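You operate a simulated robot arm through the tools that you are given. There is no shell and no other tool. Be economical: measure what you need, move in short steps, check, and stop when the job is done.

The job below is to be done with a simulated robot arm. You get a single attempt, and the scene is never put back.

TASK
Box the pastry on the dish, shut the red box, add the yellow sleeve, slide it onto the pink sheet.

Only the result counts: the job must be done as asked and must still hold three seconds after the hand-in. Knocking over, shifting, dropping, spilling or breaking anything else fails it. Flat cloth is picked up by pressing the open fingertips on it (5 to 10 N) and closing them slowly along it; thin cloth reads only 2 to 8 mm in the jaws.

THE ROBOT
A 6-joint arm with a two-finger parallel gripper, fixed in place. Base frame: the origin is at the foot of the arm, x ahead of it, y to its left, z up; the work surface is at about z = 730. Readings come in mm, rad, newtons and seconds.
With the tool pointing down near the work surface it reaches from about 260 to 740 mm from the base axis. Its first joint turns from -1.152 to 1.152 rad. Payload 2.45 kg.
Tool frame: the origin (TCP) lies between the finger pads and is the grasp point; the fingertips stand 24 mm ahead of it; z points along the fingers, y is the line along which they close. The gripper opens to 68 mm. The fingers are 17 mm wide and 10 mm thick; the gripper's body (40 by 70 mm) begins 41 mm behind the TCP.
Orientation is that of the tool frame in the base frame, as a unit quaternion [x, y, z, w]. With the fingers straight down and closing along the base's y, the tool's x points along the base's -x, its y along +y and its z along -z.

THE INTERFACE
- The arm moves only by the tool drive_tool. Its argument "moves" is a list of rows, each a list of 7 numbers: the shift along the base's x, y, z in mm, then the turn, a rotation vector about the base's x, y, z in rad, then the finger opening in mm, from 0 to 68. In form: [[tx, ty, tz, rx, ry, rz, claw], ...]. A call has 1 to 8 rows; each row shifts and turns the commanded pose from where the row before left it. A row lasts 0.2 s, in which the tool goes at most 50 mm and 0.15 rad; a call with a longer step from one row to the next is refused whole, and so is a gripper value outside its range. A pose out of reach is approached as far as the arm can. The call stops where the force on the tool passes 90 N (or 10 N more than at its start, if that is more) or the arm is blocked; 0.2 s more then pass. Each finger travels about 108 mm/s and halts on what it meets, pressing with about 36 N; the grip force reading is that of the motor and also rises with nothing between the fingers. The clock runs only during rows and for 0.2 s after the last one: add rows that do not move to give the fingers time. The reply holds the time, the measured pose of the TCP, the force on the tool along the base axes, the opening and the grip force, in the units named above and with some noise, with the torque about the TCP (base axes, N m) and any sound that the robot's microphone picked up, and new pictures: "show" is both (left out), scene, wrist or none.
- Cameras (640 x 400 px; columns grow to the right, rows downward): "scene" is fixed at [158.6, 425.4, 1438.1]; the picture's right is [-0.74, -0.67, 0.00], its down [-0.54, 0.59, -0.60] and it looks along [0.40, -0.44, -0.80] (base axes); focal length 312 px, centre (320, 200). "wrist" rides on the gripper at [84, 11, -75] in the tool frame; the picture's right is [-0.13, 0.99, 0.00], its down [-0.60, -0.08, -0.79] and it looks along [-0.79, -0.10, 0.61] (tool axes); focal length 251 px, centre (320, 200).
- probe_pixels(camera, pixels): for up to 12 pixels [column, row] of the newest picture of that camera ("zoom" is the newest enlarged one), the place [x, y, z] in the base frame of the surface seen there, good to about 3 mm. No time passes.
- close_up(camera, box): a new picture of the part [left, top, right, bottom] of that camera's present view, enlarged. No time passes.
- close_job(): hands the job in; it is judged then, once.

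Work in short steps. Measure before you move; look again where a grasp or a placing could have gone wrong, and mend it. You have 80 turns and 200 pictures in all, those below and enlarged ones among them. Open the gripper and draw the arm clear of the work before you hand the job in, unless the task says otherwise; then end with one line.

The tools are called after "Call:" as name(argument=value, ...) on one line, values as JSON. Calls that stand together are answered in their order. drive_tool: Moves the arm, as the interface text tells. Its arguments: {"type":"object","properties":{"moves":{"type":"array"},"show":{"type":"string","enum":["both","scene","wrist","none"]}},"required":["moves"]} The other tools are called the same way: probe_pixels (camera, pixels) gives the place of the surface under pixels of a picture; close_up (camera, box) takes an enlarged picture of a part of a camera's view; close_job () hands the job in.

At the start:

```text
time_s: 0.0
tcp_pos: [422.8, 181.4, 980.7]
tool_rot: [0.0, 1.0, 0.0, 0.0]
ft_force: [-0.1, -0.1, 0.5]
moment: [0.0, 0.01, 0.01]
gripper_width: 67.9
finger_force: 0.0
```

scene: 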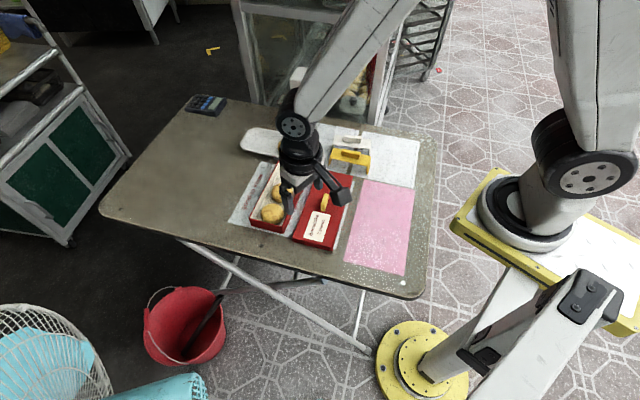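
wrist: 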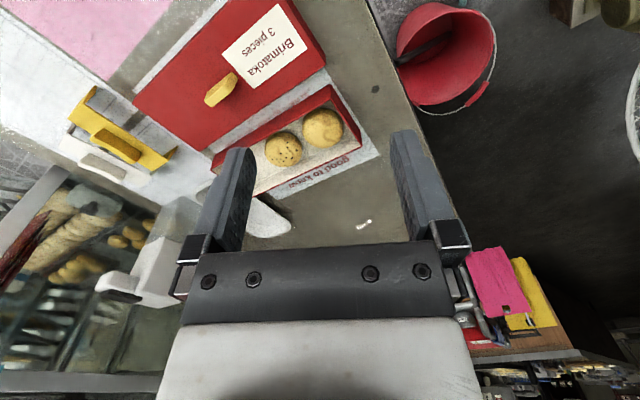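

I'll begin by enlarging the work area to identify the pastry, dish, box, lid, sleeve and pink sheet.

Call:
close_up(camera="scene", box=[210, 110, 450, 290])

Call:
close_up(camera="wrist", box=[40, 0, 420, 240])

```text
2.22 times, centred on (330, 200) of scene
```

zoom: 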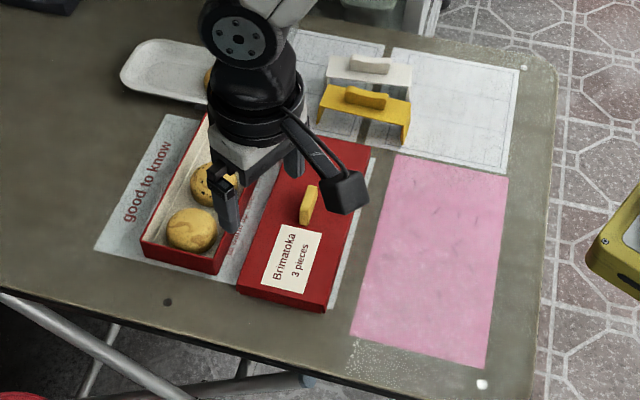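

```text
1.67 times, centred on (230, 120) of wrist
```

zoom: 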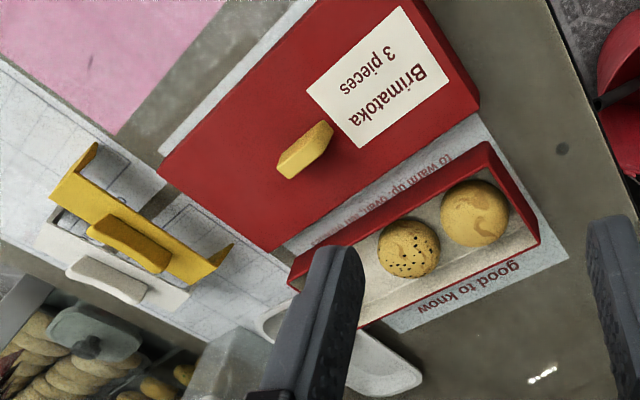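

The arm hides the dish; I'll draw back to a clear view.

Call:
drive_tool(moves=[[-30, -35, 10, 0, 0, 0, 68], [-30, -35, 10, 0, 0, 0, 68], [-30, -35, 10, 0, 0, 0, 68], [-20, -40, 0, 0, 0, 0, 68], [0, -45, 0, 0, 0, 0, 68], [0, -45, 0, 0, 0, 0, 68]])

```text
time_s: 1.4
tcp_pos: [353.8, -47.0, 1015.3]
tool_rot: [0.0, 1.0, 0.0, -0.001]
ft_force: [-0.3, -0.2, -0.4]
moment: [-0.01, 0.0, 0.01]
gripper_width: 67.7
finger_force: 0.0
out of reach, approached as far as the arm can: row 3, 4, 5
```

scene: 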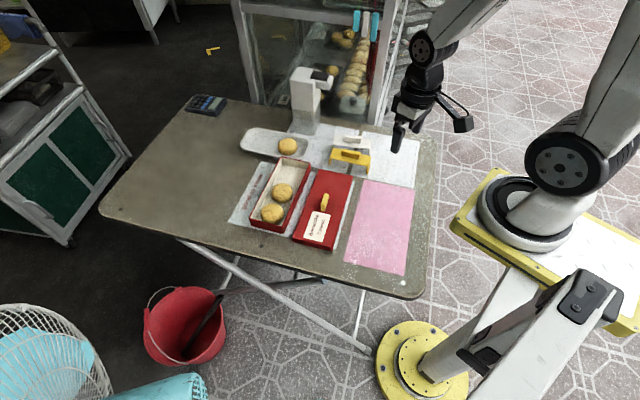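
wrist: 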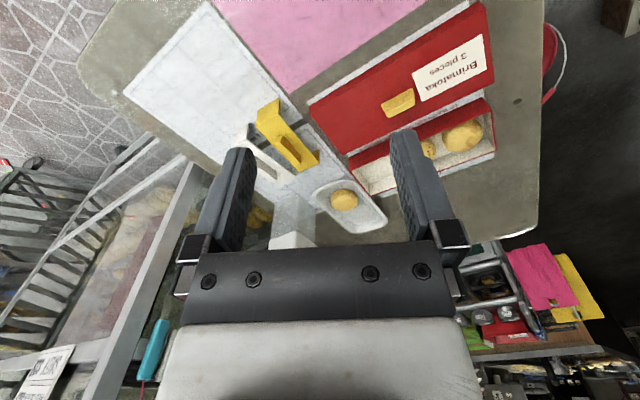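

The dish with the single pastry is at (288,146). Enlarging for measurement.

Call:
close_up(camera="scene", box=[230, 120, 390, 220])

```text
4.00 times, centred on (310, 170) of scene
```

zoom: 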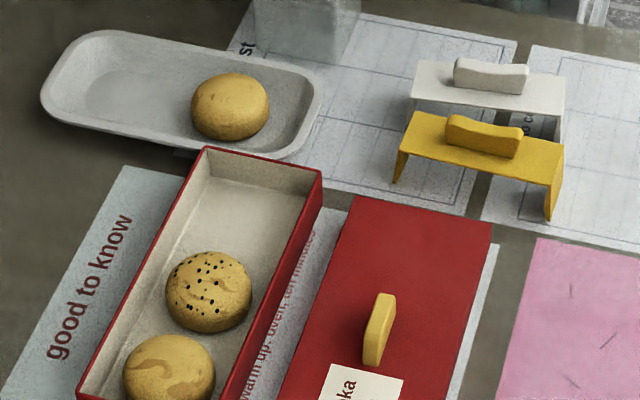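

Call:
probe_pixels(camera="zoom", pixels=[[230, 92], [230, 137], [192, 110], [268, 110], [207, 148], [320, 172], [250, 200], [210, 275], [168, 370], [380, 297], [372, 362], [160, 95]])

Call:
probe_pixels(camera="zoom", pixels=[[358, 198], [490, 225], [450, 118], [520, 135], [485, 130], [408, 112], [562, 148], [398, 160], [393, 182], [550, 218], [540, 240], [455, 60]])

Call:
probe_pixels(camera="scene", pixels=[[250, 226], [283, 234], [293, 239], [331, 250], [346, 263], [405, 275], [413, 190], [365, 180], [317, 171], [353, 177], [282, 156], [310, 163]])

```text
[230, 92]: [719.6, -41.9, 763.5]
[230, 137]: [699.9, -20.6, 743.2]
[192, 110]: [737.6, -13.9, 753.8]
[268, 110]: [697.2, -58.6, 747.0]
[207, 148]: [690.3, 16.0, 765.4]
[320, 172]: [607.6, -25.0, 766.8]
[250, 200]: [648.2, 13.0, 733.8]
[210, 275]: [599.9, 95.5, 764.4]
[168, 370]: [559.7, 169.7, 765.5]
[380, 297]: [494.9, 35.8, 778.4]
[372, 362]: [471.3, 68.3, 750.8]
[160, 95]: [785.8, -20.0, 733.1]
```

```text
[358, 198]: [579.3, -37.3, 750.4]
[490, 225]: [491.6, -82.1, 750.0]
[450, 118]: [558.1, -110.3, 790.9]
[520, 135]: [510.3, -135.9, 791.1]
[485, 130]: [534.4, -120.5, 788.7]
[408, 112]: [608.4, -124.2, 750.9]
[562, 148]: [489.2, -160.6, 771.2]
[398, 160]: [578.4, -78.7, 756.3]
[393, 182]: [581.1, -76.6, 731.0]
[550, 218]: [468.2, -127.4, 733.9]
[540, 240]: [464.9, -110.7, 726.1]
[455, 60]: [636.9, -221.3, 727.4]
```

```text
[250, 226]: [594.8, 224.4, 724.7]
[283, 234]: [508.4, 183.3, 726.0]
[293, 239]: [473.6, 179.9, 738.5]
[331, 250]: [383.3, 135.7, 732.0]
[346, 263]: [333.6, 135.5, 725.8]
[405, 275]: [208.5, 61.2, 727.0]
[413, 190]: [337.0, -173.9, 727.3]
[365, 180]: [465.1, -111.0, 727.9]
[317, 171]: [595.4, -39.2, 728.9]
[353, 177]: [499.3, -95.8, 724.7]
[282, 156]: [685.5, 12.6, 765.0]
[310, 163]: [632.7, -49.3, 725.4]
```

Layout measured. There's a white post behind the dish near (305,95); I'll probe it and move in over the dish for a close wrist look.

Call:
probe_pixels(camera="scene", pixels=[[305, 72], [300, 100], [313, 110], [326, 82], [333, 71], [304, 130], [260, 90], [345, 120]])

Call:
drive_tool(moves=[[45, 5, -15, 0, 0, 0, 68], [45, 5, -15, 0, 0, 0, 68], [45, 5, -15, 0, 0, 0, 68], [45, 5, -10, 0, 0, 0, 68], [45, 0, -10, 0, 0, 0, 68], [0, 0, 0, 0, 0, 0, 68]])

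```text
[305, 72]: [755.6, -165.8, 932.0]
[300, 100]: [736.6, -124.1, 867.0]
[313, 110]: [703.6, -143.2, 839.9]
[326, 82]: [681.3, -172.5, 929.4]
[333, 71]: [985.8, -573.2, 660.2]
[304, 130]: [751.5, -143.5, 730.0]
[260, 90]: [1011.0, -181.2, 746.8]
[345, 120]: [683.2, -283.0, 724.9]
```

```text
time_s: 2.8
tcp_pos: [580.1, -23.6, 951.6]
tool_rot: [-0.001, 1.0, 0.0, 0.0]
ft_force: [-0.4, -0.4, -0.3]
moment: [-0.05, 0.02, 0.02]
gripper_width: 68.0
finger_force: 0.0
```

scene: 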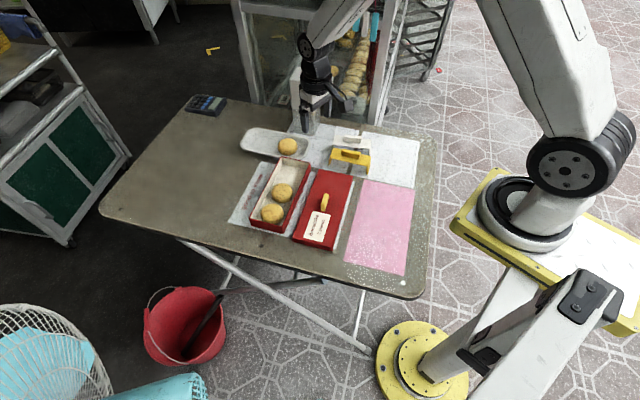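
wrist: 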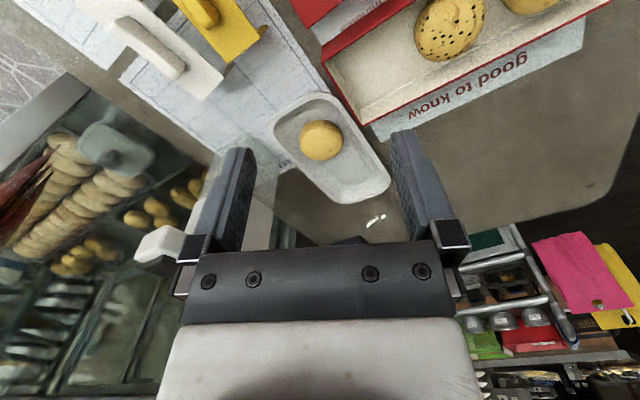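

The white post (face y≈-124) is clear of the pastry by ~80 mm. Enlarging the dish view to measure pastry and dish accurately.

Call:
close_up(camera="wrist", box=[240, 0, 480, 220])

Call:
probe_pixels(camera="wrist", pixels=[[321, 140], [299, 140], [342, 140], [320, 121], [320, 160], [275, 130], [310, 96], [385, 185], [345, 203], [352, 165], [335, 95], [300, 115]])

Call:
probe_pixels(camera="wrist", pixels=[[449, 20], [416, 30], [484, 20], [450, 60], [530, 2], [368, 123], [325, 60], [380, 90], [400, 60], [590, 15], [363, 115], [328, 66]])

```text
1.82 times, centred on (360, 110) of wrist
```

zoom: 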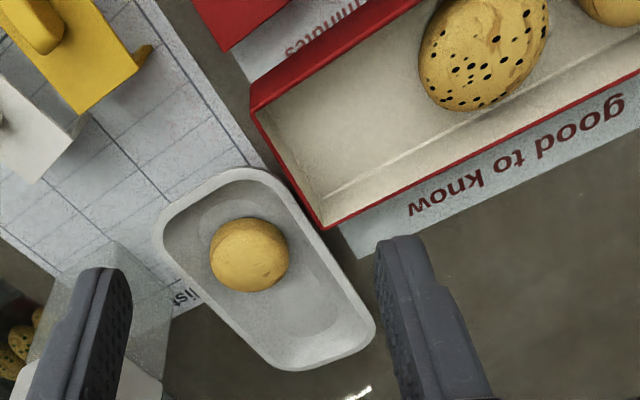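

```text
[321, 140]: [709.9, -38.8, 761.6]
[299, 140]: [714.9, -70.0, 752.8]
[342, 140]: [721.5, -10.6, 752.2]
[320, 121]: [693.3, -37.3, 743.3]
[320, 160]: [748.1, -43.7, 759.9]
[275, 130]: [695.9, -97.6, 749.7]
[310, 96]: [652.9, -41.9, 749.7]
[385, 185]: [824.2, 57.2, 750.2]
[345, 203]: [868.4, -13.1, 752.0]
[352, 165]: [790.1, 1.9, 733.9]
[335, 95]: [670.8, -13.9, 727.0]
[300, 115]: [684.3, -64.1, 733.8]
```

```text
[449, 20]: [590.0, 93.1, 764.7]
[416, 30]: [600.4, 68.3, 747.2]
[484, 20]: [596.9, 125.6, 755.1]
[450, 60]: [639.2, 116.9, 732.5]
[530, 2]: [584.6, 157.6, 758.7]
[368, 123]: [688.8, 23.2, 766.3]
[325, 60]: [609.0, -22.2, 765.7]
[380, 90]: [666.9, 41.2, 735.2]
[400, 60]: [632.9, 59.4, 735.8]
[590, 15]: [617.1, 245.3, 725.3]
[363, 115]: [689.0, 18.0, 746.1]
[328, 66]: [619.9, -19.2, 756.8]
```

Pastry centre ≈(720,-41), Ø60, top 763; the dish's long axis is ≈27° from x. I'll yaw −1.1 rad so the fingers close along the dish, while moving above it.

Call:
drive_tool(moves=[[17, -2, -11.5, 0, 0, -0.1375, 68], [17, -2, -11.5, 0, 0, -0.1375, 68], [17, -2, -11.5, 0, 0, -0.1375, 68], [17, -2, -11.5, 0, 0, -0.1375, 68], [17, -2, -11.5, 0, 0, -0.1375, 68], [17, -2, -11.5, 0, 0, -0.1375, 68], [17, -2, -11.5, 0, 0, -0.1375, 68], [17, -2, -11.5, 0, 0, -0.1375, 68]])

```text
time_s: 4.6
tcp_pos: [715.7, -43.2, 858.6]
tool_rot: [0.524, 0.852, 0.0, 0.0]
ft_force: [-0.4, -0.3, 0.0]
moment: [0.02, 0.0, 0.0]
gripper_width: 68.2
finger_force: 0.0
```

scene: 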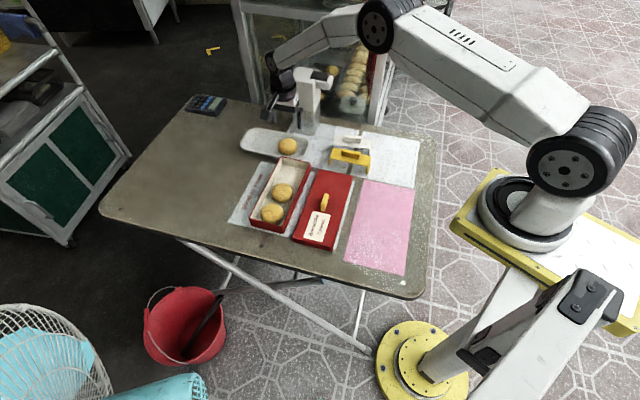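
wrist: 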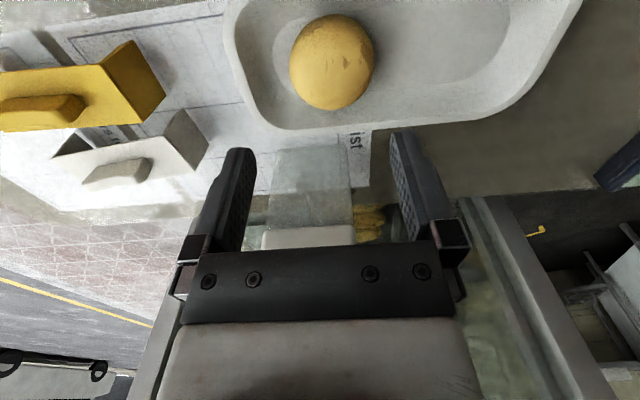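

Pastry now at wrist (332,62). I'll probe its edges to refine the centre.

Call:
probe_pixels(camera="wrist", pixels=[[292, 65], [372, 58], [335, 107], [330, 62], [328, 16], [330, 90], [250, 60], [450, 60], [340, 127]])

Call:
close_up(camera="scene", box=[230, 30, 390, 170])

```text
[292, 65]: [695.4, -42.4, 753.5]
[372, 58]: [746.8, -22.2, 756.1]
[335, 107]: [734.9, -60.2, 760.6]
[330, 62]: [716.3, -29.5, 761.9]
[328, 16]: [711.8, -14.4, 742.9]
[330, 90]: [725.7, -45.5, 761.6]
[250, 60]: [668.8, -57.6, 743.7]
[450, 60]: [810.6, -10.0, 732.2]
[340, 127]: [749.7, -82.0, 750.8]
```

```text
2.86 times, centred on (310, 100) of scene
```

zoom: 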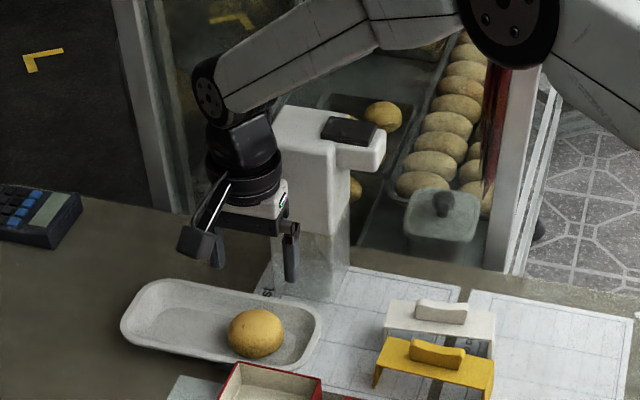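

Refined centre ≈(723,-40). Descend until the fingertips are at ~743, straddling the pastry.

Call:
drive_tool(moves=[[7, 3, -25, 0, 0, 0, 68], [0, 0, -25, 0, 0, 0, 68], [0, 0, -20, 0, 0, 0, 68], [0, 0, -12, 0, 0, 0, 68], [0, 0, -10, 0, 0, 0, 68]])

```text
time_s: 5.8
tcp_pos: [720.6, -38.3, 766.9]
tool_rot: [0.523, 0.852, 0.001, 0.0]
ft_force: [0.5, -0.4, 0.2]
moment: [-0.01, 0.01, 0.02]
gripper_width: 67.8
finger_force: 0.2
```

scene: 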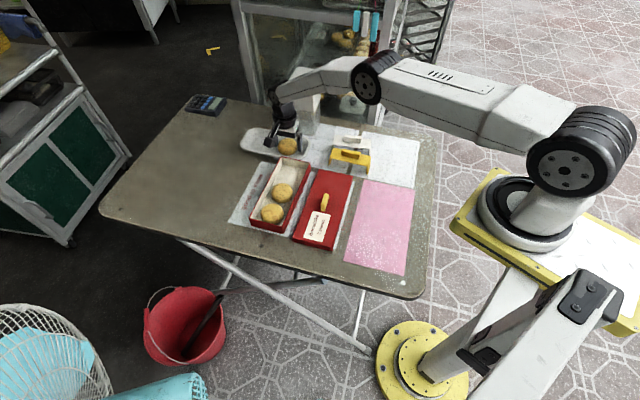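
wrist: 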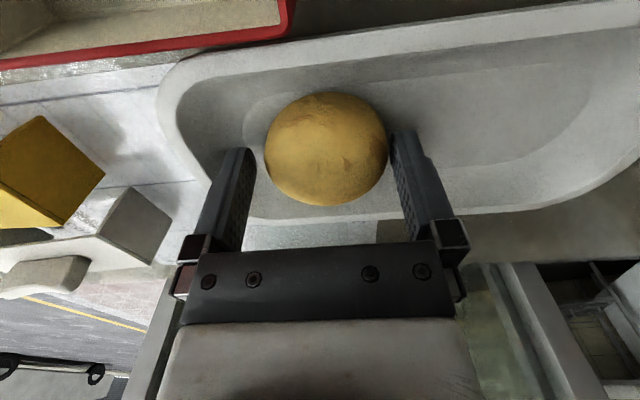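

Pastry sits between the fingers with no contact force. Close slowly.

Call:
drive_tool(moves=[[0, 0, -3, 0, 0, 0, 62], [0, 0, 0, 0, 0, 0, 57], [0, 0, 0, 0, 0, 0, 52], [0, 0, 0, 0, 0, 0, 50]], show="wrist")

```text
time_s: 6.8
tcp_pos: [720.6, -39.3, 764.7]
tool_rot: [0.522, 0.853, 0.001, 0.0]
ft_force: [-1.6, -0.4, 6.5]
moment: [-0.03, 0.05, -0.01]
gripper_width: 59.3
finger_force: 35.9
```

wrist: 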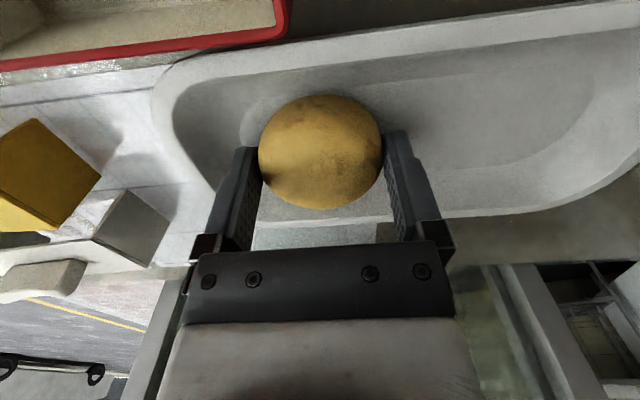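

Gripped at 59 mm. Lift straight up.

Call:
drive_tool(moves=[[0, 0, 10, 0, 0, 0, 50], [0, 0, 20, 0, 0, 0, 50], [0, 0, 25, 0, 0, 0, 50], [0, 0, 25, 0, 0, 0, 50]])

```text
time_s: 7.8
tcp_pos: [720.3, -39.2, 844.6]
tool_rot: [0.523, 0.853, 0.001, 0.0]
ft_force: [-0.6, 0.2, -0.9]
moment: [0.04, -0.04, 0.03]
gripper_width: 59.7
finger_force: 36.0
```

scene: 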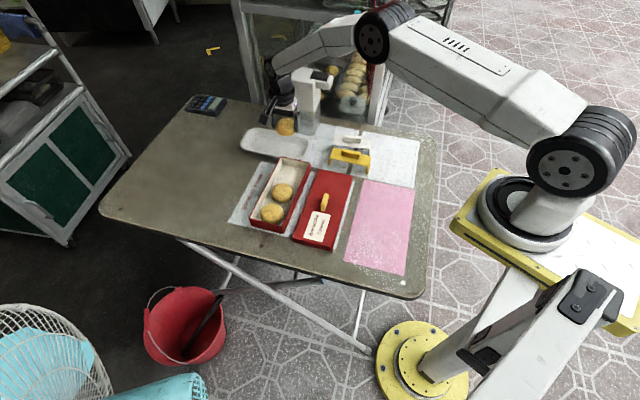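
wrist: 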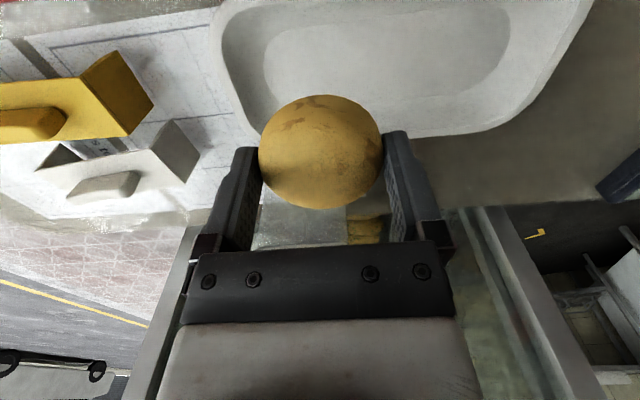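

Held firmly. Check the pastry's offset from the TCP and re-measure the box rim before placing.

Call:
probe_pixels(camera="wrist", pixels=[[320, 97], [320, 150], [320, 205], [260, 150], [382, 150]])

Call:
close_up(camera="scene", box=[225, 140, 375, 260])

```text
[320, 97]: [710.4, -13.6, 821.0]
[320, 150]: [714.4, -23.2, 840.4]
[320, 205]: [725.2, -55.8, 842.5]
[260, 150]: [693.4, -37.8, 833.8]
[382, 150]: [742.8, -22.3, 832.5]
```

```text
3.33 times, centred on (300, 200) of scene
```

zoom: 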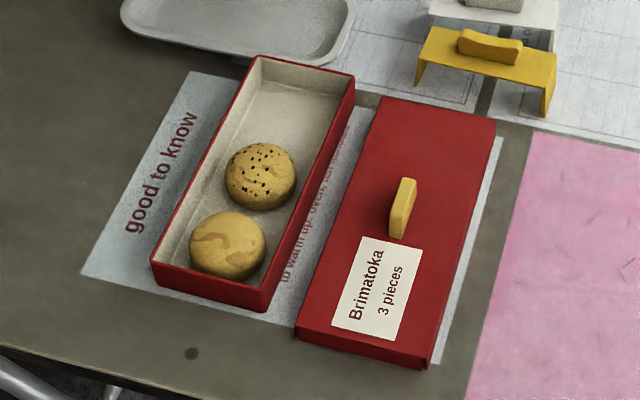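

Pastry is centred on the TCP. Probe the box rim and the lid corners in this zoom.

Call:
probe_pixels(camera="zoom", pixels=[[259, 57], [353, 77], [152, 262], [260, 287], [262, 148], [230, 217], [380, 98], [495, 124], [297, 333], [428, 366], [404, 185], [396, 232]])

Call:
probe_pixels(camera="zoom", pixels=[[300, 320], [428, 354], [398, 186], [392, 230], [410, 182], [404, 238], [400, 200], [280, 210], [255, 280], [228, 172], [297, 185], [258, 205]])

```text
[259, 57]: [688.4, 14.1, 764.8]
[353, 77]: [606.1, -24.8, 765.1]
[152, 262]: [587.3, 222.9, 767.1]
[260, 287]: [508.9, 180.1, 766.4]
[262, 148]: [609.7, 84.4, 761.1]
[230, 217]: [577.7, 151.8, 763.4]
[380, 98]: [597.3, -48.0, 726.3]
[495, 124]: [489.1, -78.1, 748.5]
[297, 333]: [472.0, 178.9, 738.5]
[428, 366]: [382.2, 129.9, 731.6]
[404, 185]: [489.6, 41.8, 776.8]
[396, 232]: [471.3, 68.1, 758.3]
```

```text
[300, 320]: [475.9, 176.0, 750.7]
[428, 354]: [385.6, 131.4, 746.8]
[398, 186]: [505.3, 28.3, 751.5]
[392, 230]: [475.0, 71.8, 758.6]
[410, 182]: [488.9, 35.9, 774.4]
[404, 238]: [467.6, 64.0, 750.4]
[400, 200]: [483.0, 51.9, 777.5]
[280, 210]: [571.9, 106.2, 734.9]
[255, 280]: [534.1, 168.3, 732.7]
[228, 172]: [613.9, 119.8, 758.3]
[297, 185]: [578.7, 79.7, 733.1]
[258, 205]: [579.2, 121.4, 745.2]
```

Box rim corners: (688,14),(606,-25),(587,223),(509,180), z 766; free slot centre ≈(629,36). Move over it, yawing +0.785 so the fingers close on the slot's diagonal for clearance.

Call:
drive_tool(moves=[[-15.2, 12.5, 0, 0, 0, 0.131, 50], [-15.2, 12.5, 0, 0, 0, 0.131, 50], [-15.2, 12.5, 0, 0, 0, 0.131, 50], [-15.2, 12.5, 0, 0, 0, 0.131, 50], [-15.2, 12.5, 0, 0, 0, 0.131, 50], [-15.2, 12.5, 0, 0, 0, 0.131, 50], [0, 0, -15, 0, 0, 0, 50]])

```text
time_s: 9.4
tcp_pos: [631.1, 37.1, 829.3]
tool_rot: [0.156, 0.988, 0.0, 0.0]
ft_force: [1.0, -0.3, -0.2]
moment: [0.0, -0.02, -0.02]
gripper_width: 59.8
finger_force: 35.7
```

scene: 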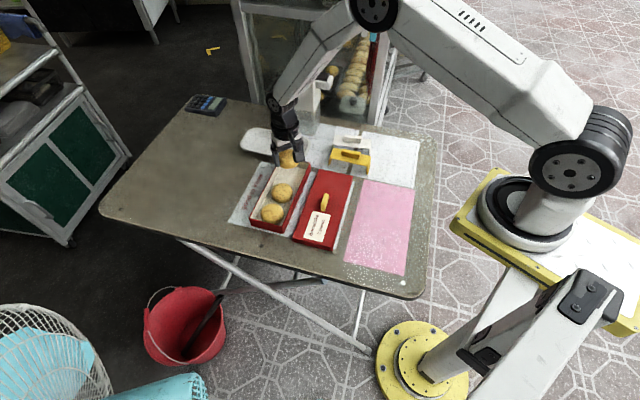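
wrist: 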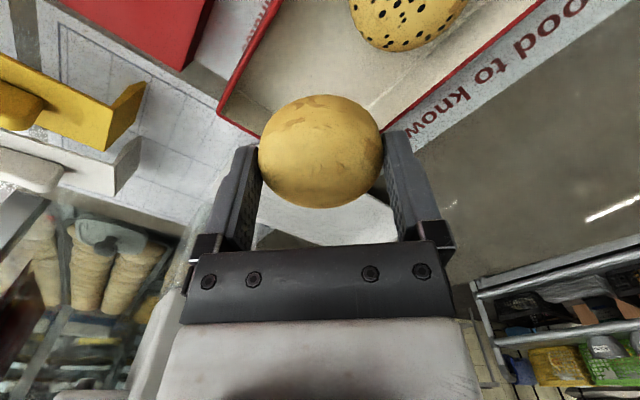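

Aligned over the slot. Lower to ~5 mm above resting, then view.

Call:
drive_tool(moves=[[-2, -1, -20, 0, 0, 0, 50], [0, 0, -20, 0, 0, 0, 50], [0, 0, -10, 0, 0, 0, 50], [0, 0, -6, 0, 0, 0, 50]])

Call:
close_up(camera="scene", box=[225, 120, 345, 220])

```text
time_s: 10.4
tcp_pos: [629.5, 35.7, 773.9]
tool_rot: [0.157, 0.988, 0.0, -0.001]
ft_force: [0.1, 1.0, -0.9]
moment: [0.02, 0.02, 0.0]
gripper_width: 59.3
finger_force: 36.1
```

scene: 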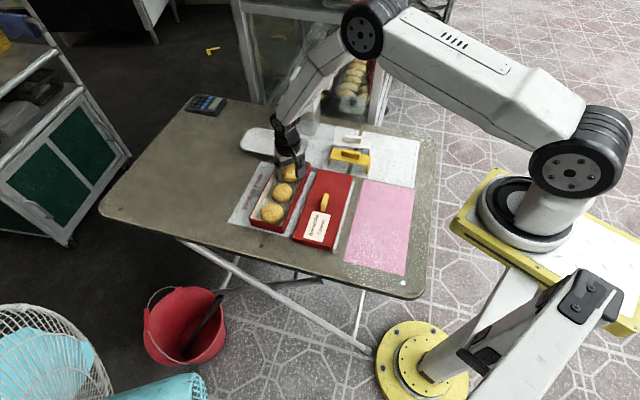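
wrist: 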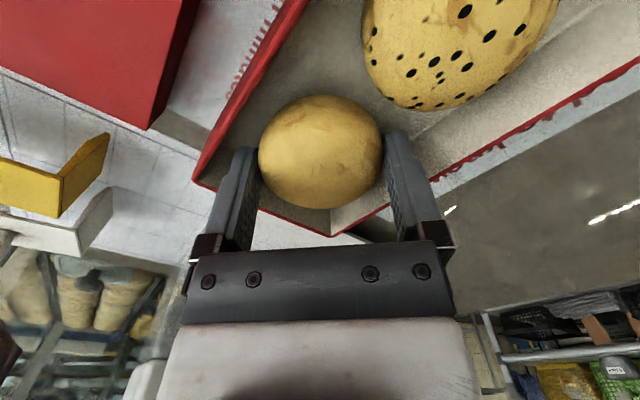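

```text
4.00 times, centred on (285, 170) of scene
```

zoom: 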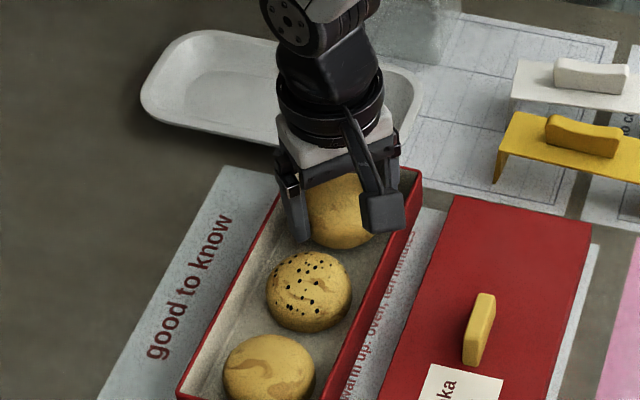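

Clear inside the box. Lower the last few mm and release gently.

Call:
drive_tool(moves=[[0, 0, -4, 0, 0, 0, 50], [0, 0, -2, 0, 0, 0, 50], [0, 0, 0, 0, 0, 0, 60], [0, 0, 0, 0, 0, 0, 64], [0, 0, 0, 0, 0, 0, 67]])

```text
time_s: 11.6
tcp_pos: [629.6, 34.0, 766.6]
tool_rot: [0.156, 0.988, 0.0, 0.0]
ft_force: [1.3, 0.1, -0.3]
moment: [0.01, -0.02, -0.01]
gripper_width: 67.0
finger_force: 0.1
```

scene: 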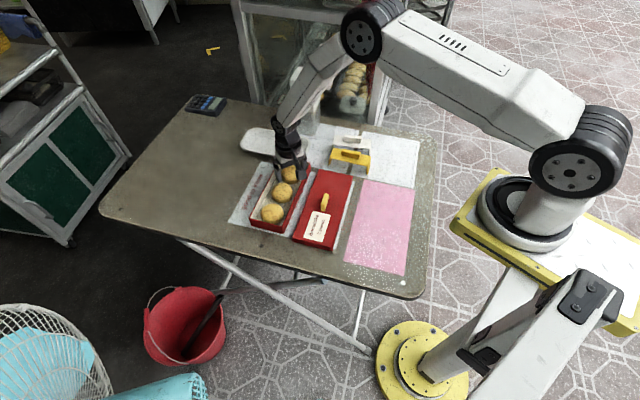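
wrist: 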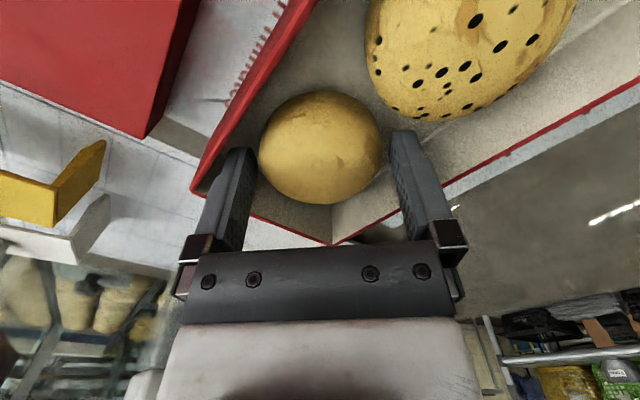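

Released. Lift out and go above the lid handle, yawing so the fingers close across it (26°).

Call:
drive_tool(moves=[[0, 0, 25, 0, 0, 0, 67], [0, 0, 35, 0, 0, 0, 67], [-25, 3, 20, 0, 0, -0.133, 67], [-25, 3, 10, 0, 0, -0.133, 67], [-25, 3, 0, 0, 0, -0.133, 67], [-25, 3, 0, 0, 0, -0.133, 67], [-25, 3, 0, 0, 0, -0.133, 67], [-25, 3, 0, 0, 0, -0.133, 67]])

```text
time_s: 13.4
tcp_pos: [476.8, 53.3, 858.6]
tool_rot: [0.529, 0.849, 0.001, -0.001]
ft_force: [0.0, 0.8, -0.4]
moment: [0.0, -0.05, -0.02]
gripper_width: 67.0
finger_force: 0.0
```

scene: 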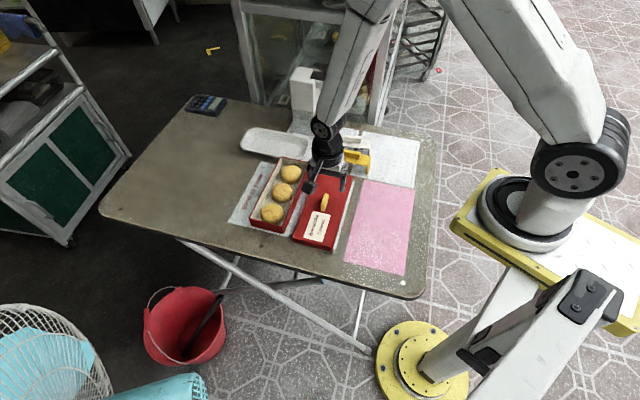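
wrist: 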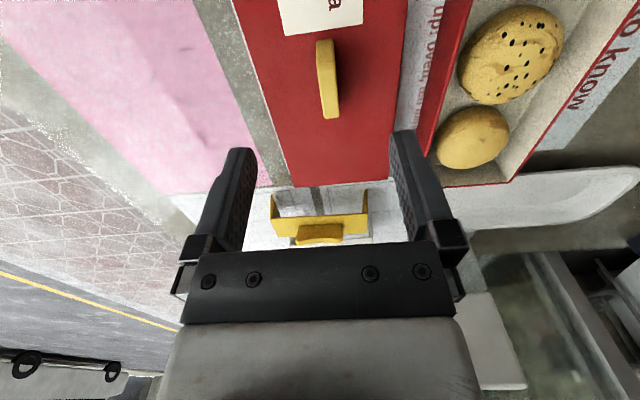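

All three pastries are in the box; handle of the lid at wrist (327,80). Probe it.

Call:
probe_pixels(camera="wrist", pixels=[[324, 50], [331, 105], [318, 80], [337, 80], [333, 119], [322, 40], [328, 85], [297, 186], [398, 180], [266, 100], [325, 75]])

Call:
close_up(camera="wrist", box=[220, 0, 460, 250])

```text
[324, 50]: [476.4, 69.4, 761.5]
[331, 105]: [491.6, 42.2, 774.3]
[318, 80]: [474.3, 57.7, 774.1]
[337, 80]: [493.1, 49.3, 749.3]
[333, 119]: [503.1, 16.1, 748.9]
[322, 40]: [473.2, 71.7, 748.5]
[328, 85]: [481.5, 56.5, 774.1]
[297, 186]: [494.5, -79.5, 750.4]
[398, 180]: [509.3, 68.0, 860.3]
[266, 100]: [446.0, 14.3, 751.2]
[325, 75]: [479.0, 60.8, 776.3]
```

```text
1.60 times, centred on (340, 125) of wrist
```

zoom: 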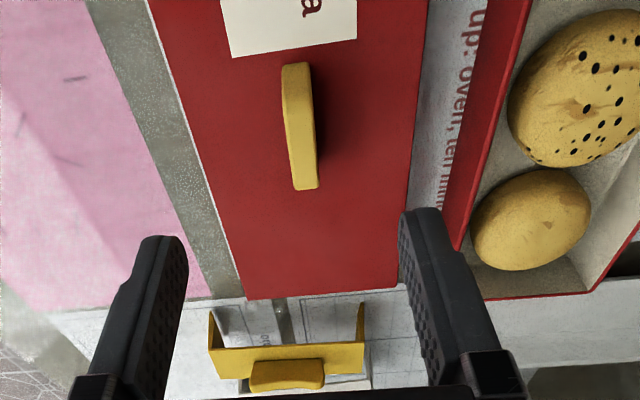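

Handle centre ≈(483.5,53), top 777, lid top 750. Descend with fingers straddling it.

Call:
drive_tool(moves=[[6.5, 0, -25, 0, 0, 0, 50], [0, 0, -25, 0, 0, 0, 40], [0, 0, -17, 0, 0, 0, 40], [0, 0, -10, 0, 0, 0, 40]])

```text
time_s: 14.4
tcp_pos: [485.5, 53.2, 780.4]
tool_rot: [0.527, 0.85, 0.0, -0.001]
ft_force: [-0.5, 0.7, -0.3]
moment: [-0.05, -0.02, -0.02]
gripper_width: 40.1
finger_force: 0.0
```

scene: 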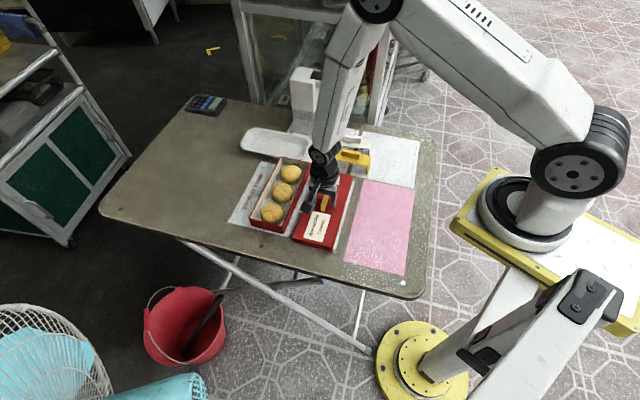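
wrist: 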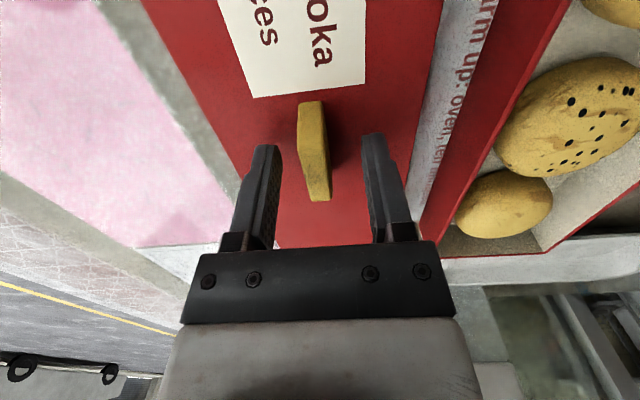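

Handle is between the fingers. Close slowly and lift a little.

Call:
drive_tool(moves=[[-1, 0, -1, 0, 0, 0, 25], [0, 0, 0, 0, 0, 0, 12], [0, 0, 0, 0, 0, 0, 5], [0, 0, 0, 0, 0, 0, 5], [0, 0, 8, 0, 0, 0, 5], [0, 0, 12, 0, 0, 0, 5]])

```text
time_s: 15.8
tcp_pos: [483.5, 54.2, 797.8]
tool_rot: [0.528, 0.85, 0.0, 0.0]
ft_force: [-1.1, -0.6, -0.3]
moment: [-0.02, 0.04, 0.0]
gripper_width: 11.1
finger_force: 31.5
```

scene: 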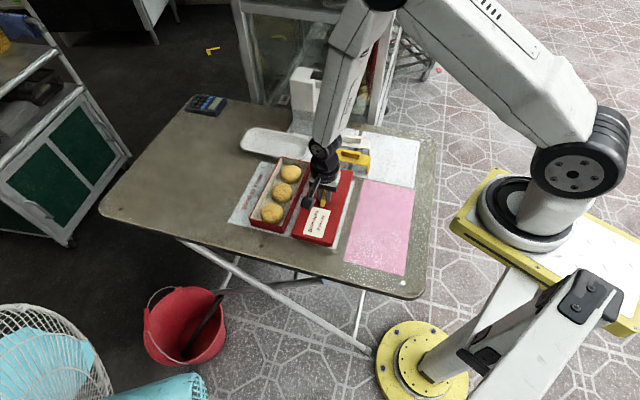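
wrist: 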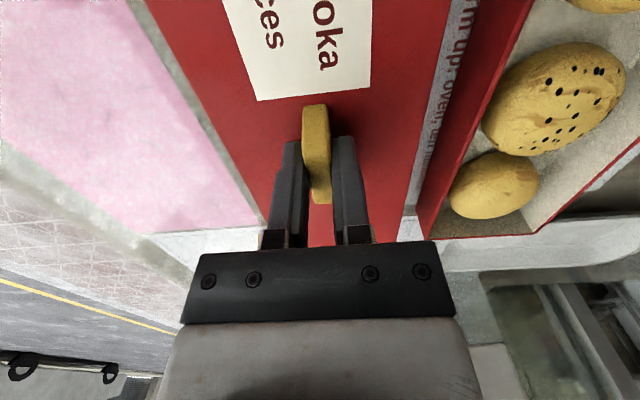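

Lid lifted. Raise further and compare lid and box edges.

Call:
drive_tool(moves=[[0, 0, 25, 0, 0, 0, 5], [0, 0, 25, 0, 0, 0, 5]])

Call:
close_up(camera="scene", box=[225, 130, 385, 260])

```text
time_s: 16.4
tcp_pos: [484.0, 53.8, 849.2]
tool_rot: [0.528, 0.849, 0.001, 0.0]
ft_force: [0.2, 0.7, -0.2]
moment: [0.03, -0.03, -0.01]
gripper_width: 11.2
finger_force: 31.7
```

scene: 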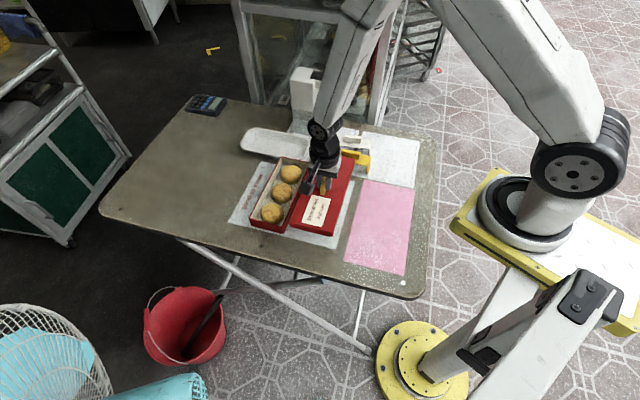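
wrist: 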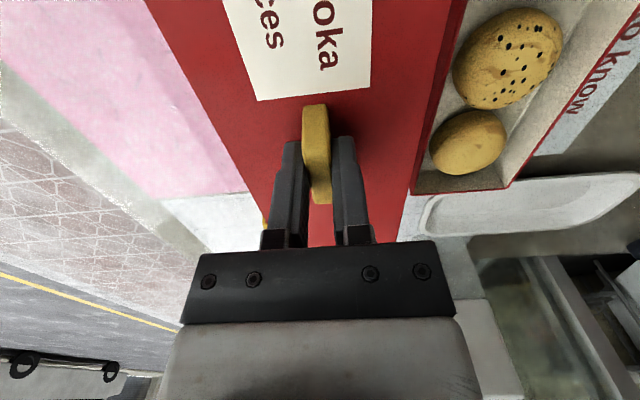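

```text
3.08 times, centred on (305, 195) of scene
```

zoom: 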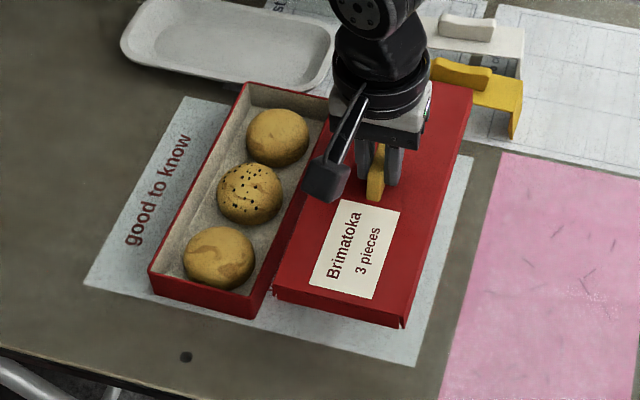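

Probe lid corners and box corners from this view.

Call:
probe_pixels(camera="zoom", pixels=[[277, 285], [402, 315], [470, 90], [340, 300], [436, 200], [290, 250], [248, 85], [151, 268], [252, 291], [251, 305], [404, 326], [200, 180]])

Call:
probe_pixels(camera="wrist", pixels=[[235, 150], [415, 150], [440, 30], [185, 60], [508, 187], [412, 192], [600, 70], [272, 222], [256, 190], [425, 100]])

```text
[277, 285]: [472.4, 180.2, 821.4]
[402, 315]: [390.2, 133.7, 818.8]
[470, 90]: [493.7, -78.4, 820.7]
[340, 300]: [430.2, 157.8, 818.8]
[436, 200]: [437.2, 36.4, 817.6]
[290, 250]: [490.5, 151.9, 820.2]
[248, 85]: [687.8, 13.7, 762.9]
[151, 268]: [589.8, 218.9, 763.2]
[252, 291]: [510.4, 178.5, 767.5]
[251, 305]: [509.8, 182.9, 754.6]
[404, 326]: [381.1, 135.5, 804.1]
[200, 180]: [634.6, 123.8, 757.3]
```

```text
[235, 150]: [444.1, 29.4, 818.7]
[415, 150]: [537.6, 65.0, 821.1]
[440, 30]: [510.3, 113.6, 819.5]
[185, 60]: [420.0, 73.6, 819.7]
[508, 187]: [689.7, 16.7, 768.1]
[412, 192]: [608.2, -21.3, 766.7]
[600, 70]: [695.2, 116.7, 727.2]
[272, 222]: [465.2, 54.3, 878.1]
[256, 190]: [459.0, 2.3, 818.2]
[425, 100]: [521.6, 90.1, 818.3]
```

Lid centre and box centre computed in the box frame: needed shift ≈(114.5, 46.7). Move over the box, staying above the rim.

Call:
drive_tool(moves=[[28.6, 11.7, 0, 0, 0, 0, 5], [28.6, 11.7, 0, 0, 0, 0, 5], [28.6, 11.7, 0, 0, 0, 0, 5], [28.7, 11.6, 0, 0, 0, 0, 5], [0, 0, -20, 0, 0, 0, 5], [0, 0, 0, 0, 0, 0, 5]])

Call:
close_up(camera="scene", box=[225, 130, 345, 250])

```text
time_s: 17.8
tcp_pos: [599.1, 99.7, 828.3]
tool_rot: [0.528, 0.85, 0.0, 0.001]
ft_force: [0.7, 0.1, -0.6]
moment: [0.0, 0.01, -0.02]
gripper_width: 10.8
finger_force: 31.8
```

scene: 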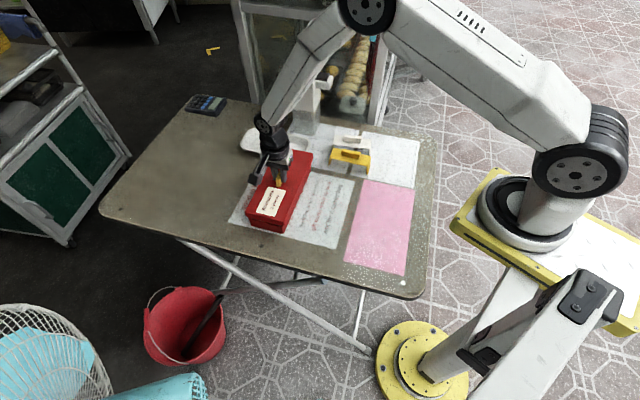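
wrist: 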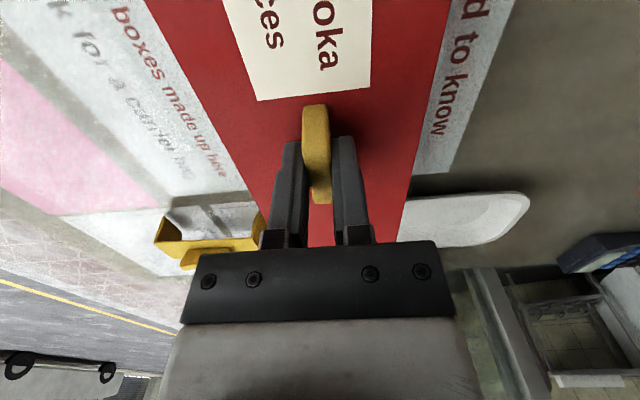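

```text
3.33 times, centred on (285, 190) of scene
```

zoom: 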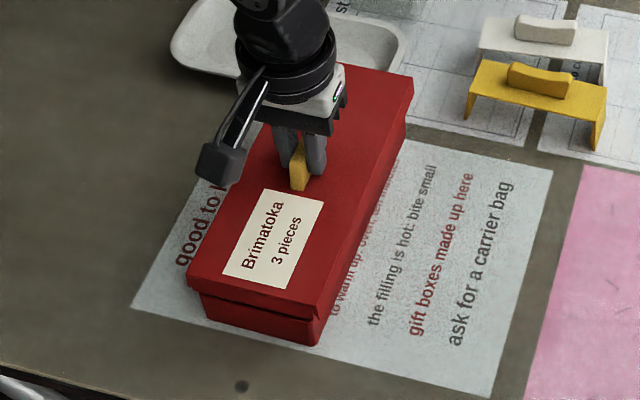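

Alignment looks right. Lower in small steps, checking for contact.

Call:
drive_tool(moves=[[-0.6, 0.8, -6, 0, 0, 0, 5], [0, 0, -4, 0, 0, 0, 5], [0, 0, -4, 0, 0, 0, 5], [0, 0, 0, 0, 0, 0, 5]])

Call:
close_up(camera="scene", box=[225, 130, 345, 250])

```text
time_s: 18.8
tcp_pos: [596.4, 100.3, 815.6]
tool_rot: [0.528, 0.849, 0.0, 0.0]
ft_force: [0.6, -0.6, -0.2]
moment: [0.02, -0.04, -0.04]
gripper_width: 11.0
finger_force: 31.8
```

scene: 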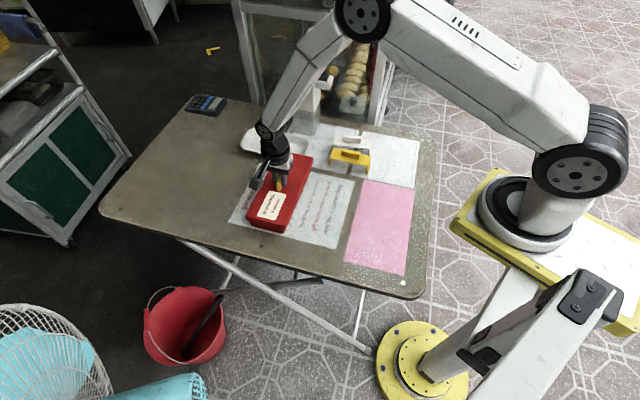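
wrist: 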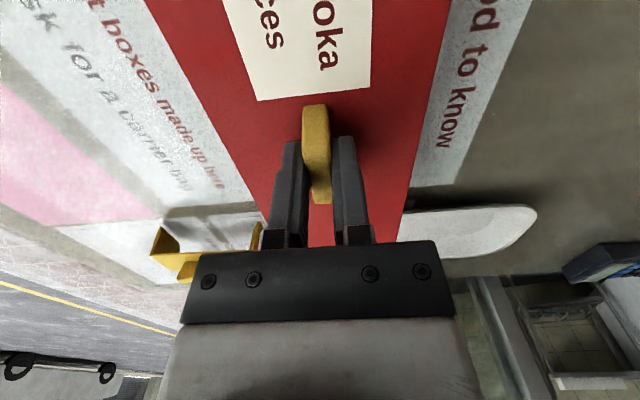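

```text
3.33 times, centred on (285, 190) of scene
```

zoom: 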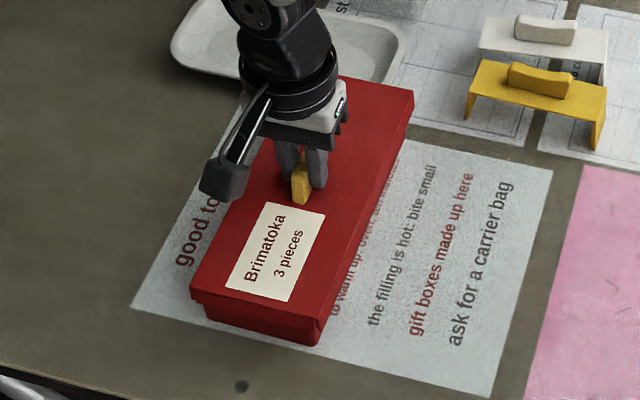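

No contact force yet. Continue down in small steps.

Call:
drive_tool(moves=[[0.7, 0, -3, 0, 0, 0, 5], [0, 0, -3, 0, 0, 0, 5], [0, 0, -3, 0, 0, 0, 5], [0, 0, 0, 0, 0, 0, 5]])

Call:
close_up(camera="scene", box=[225, 130, 345, 250])

```text
time_s: 19.8
tcp_pos: [599.1, 99.7, 805.2]
tool_rot: [0.528, 0.849, 0.0, 0.0]
ft_force: [0.5, 0.5, -0.7]
moment: [0.04, -0.03, -0.07]
gripper_width: 10.7
finger_force: 32.1
```

scene: 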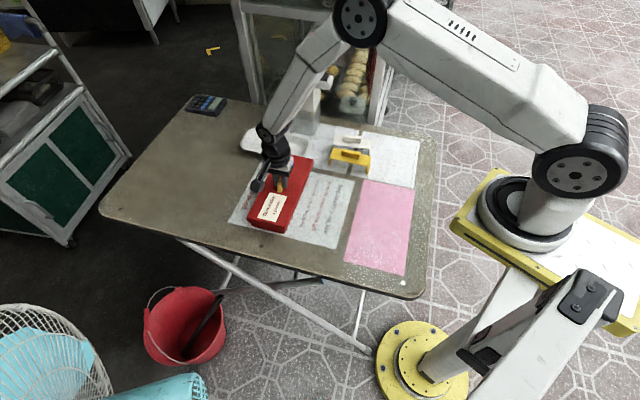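
wrist: 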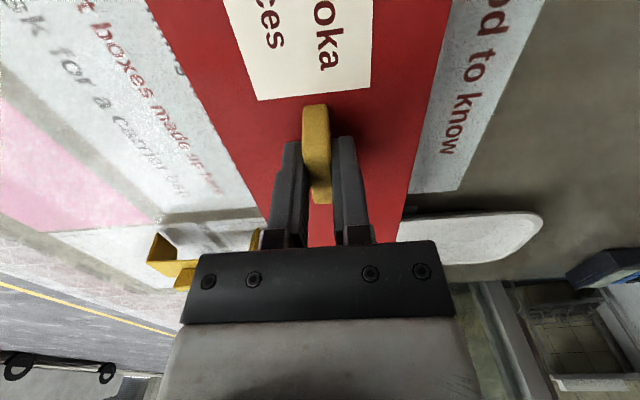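

```text
3.33 times, centred on (285, 190) of scene
```

zoom: 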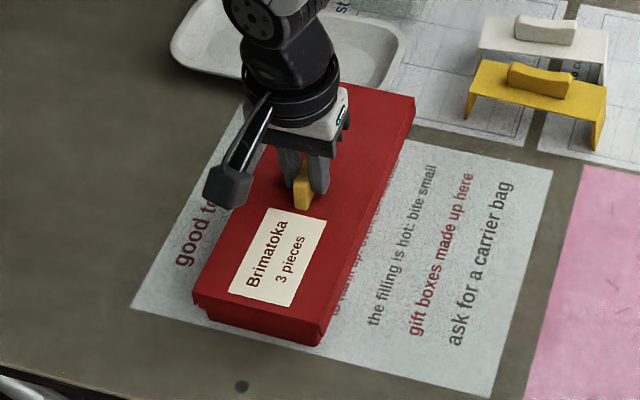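

The skirt is below the rim without contact. Continue until the lid seats.

Call:
drive_tool(moves=[[0, 0, -3, 0, 0, 0, 5], [0, 0, -2, 0, 0, 0, 5], [0, 0, -2, 0, 0, 0, 5], [0, 0, -1, 0, 0, 0, 5], [0, 0, 0, 0, 0, 0, 5]])

Call:
close_up(camera="scene", box=[225, 130, 345, 250])

```text
time_s: 21.0
tcp_pos: [598.0, 100.2, 799.9]
tool_rot: [0.527, 0.85, 0.001, 0.001]
ft_force: [-0.5, 1.2, 16.5]
moment: [0.14, 0.14, -0.03]
gripper_width: 11.1
finger_force: 32.0
heard: snap
```

scene: 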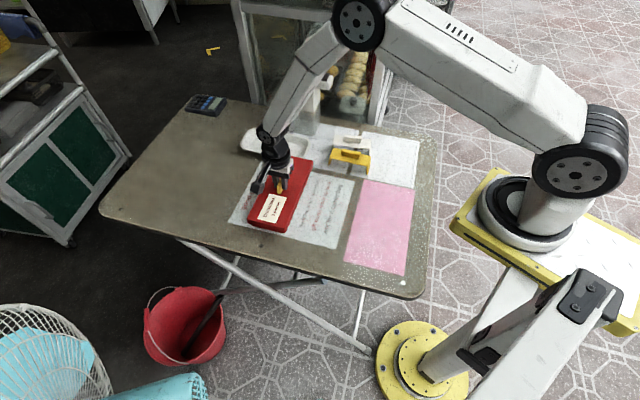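
wrist: 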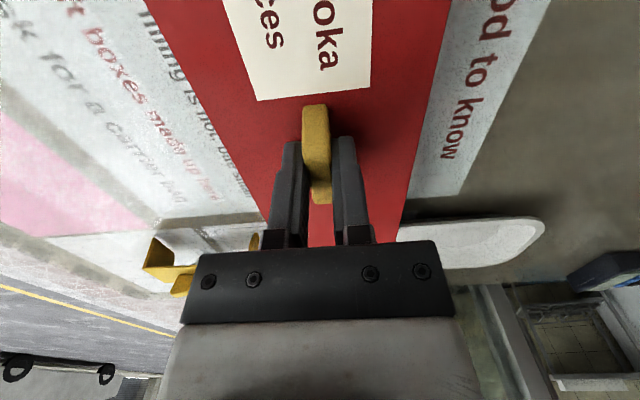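

```text
3.33 times, centred on (285, 190) of scene
```

zoom: 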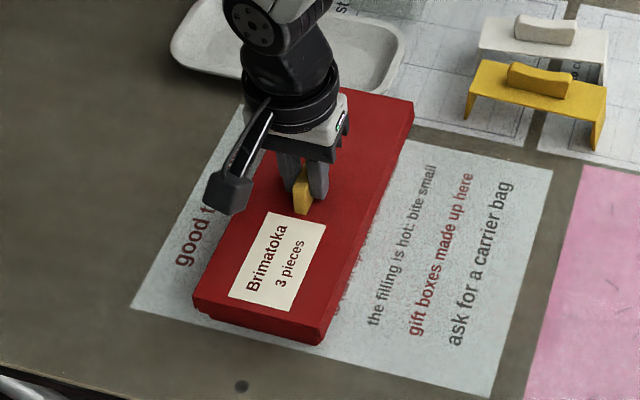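

A "snap" and 16 N: the lid seated. Release and lift away to inspect.

Call:
drive_tool(moves=[[0, 0, 0, 0, 0, 0, 20], [0, 0, 0, 0, 0, 0, 40], [0, 0, 20, 0, 0, 0, 50], [0, 0, 30, 0, 0, 0, 50], [-20, -20, 30, 0, 0, 0, 50], [-30, -40, 10, 0, 0, 0, 50], [-30, -40, 0, 0, 0, 0, 50]])

Call:
close_up(camera="scene", box=[225, 130, 345, 250])

```text
refused: row 6 steps farther than a row can; nothing moved
```

```text
3.33 times, centred on (285, 190) of scene
```

zoom: 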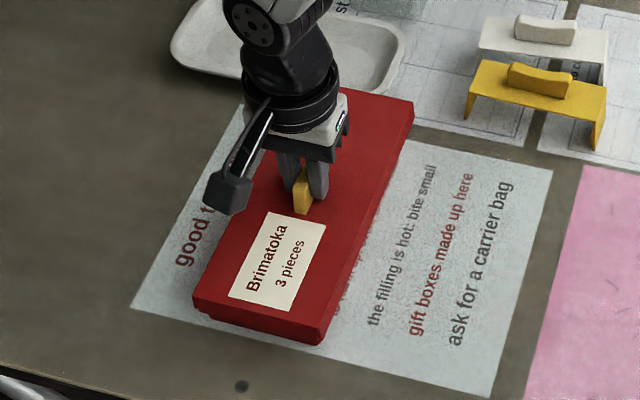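

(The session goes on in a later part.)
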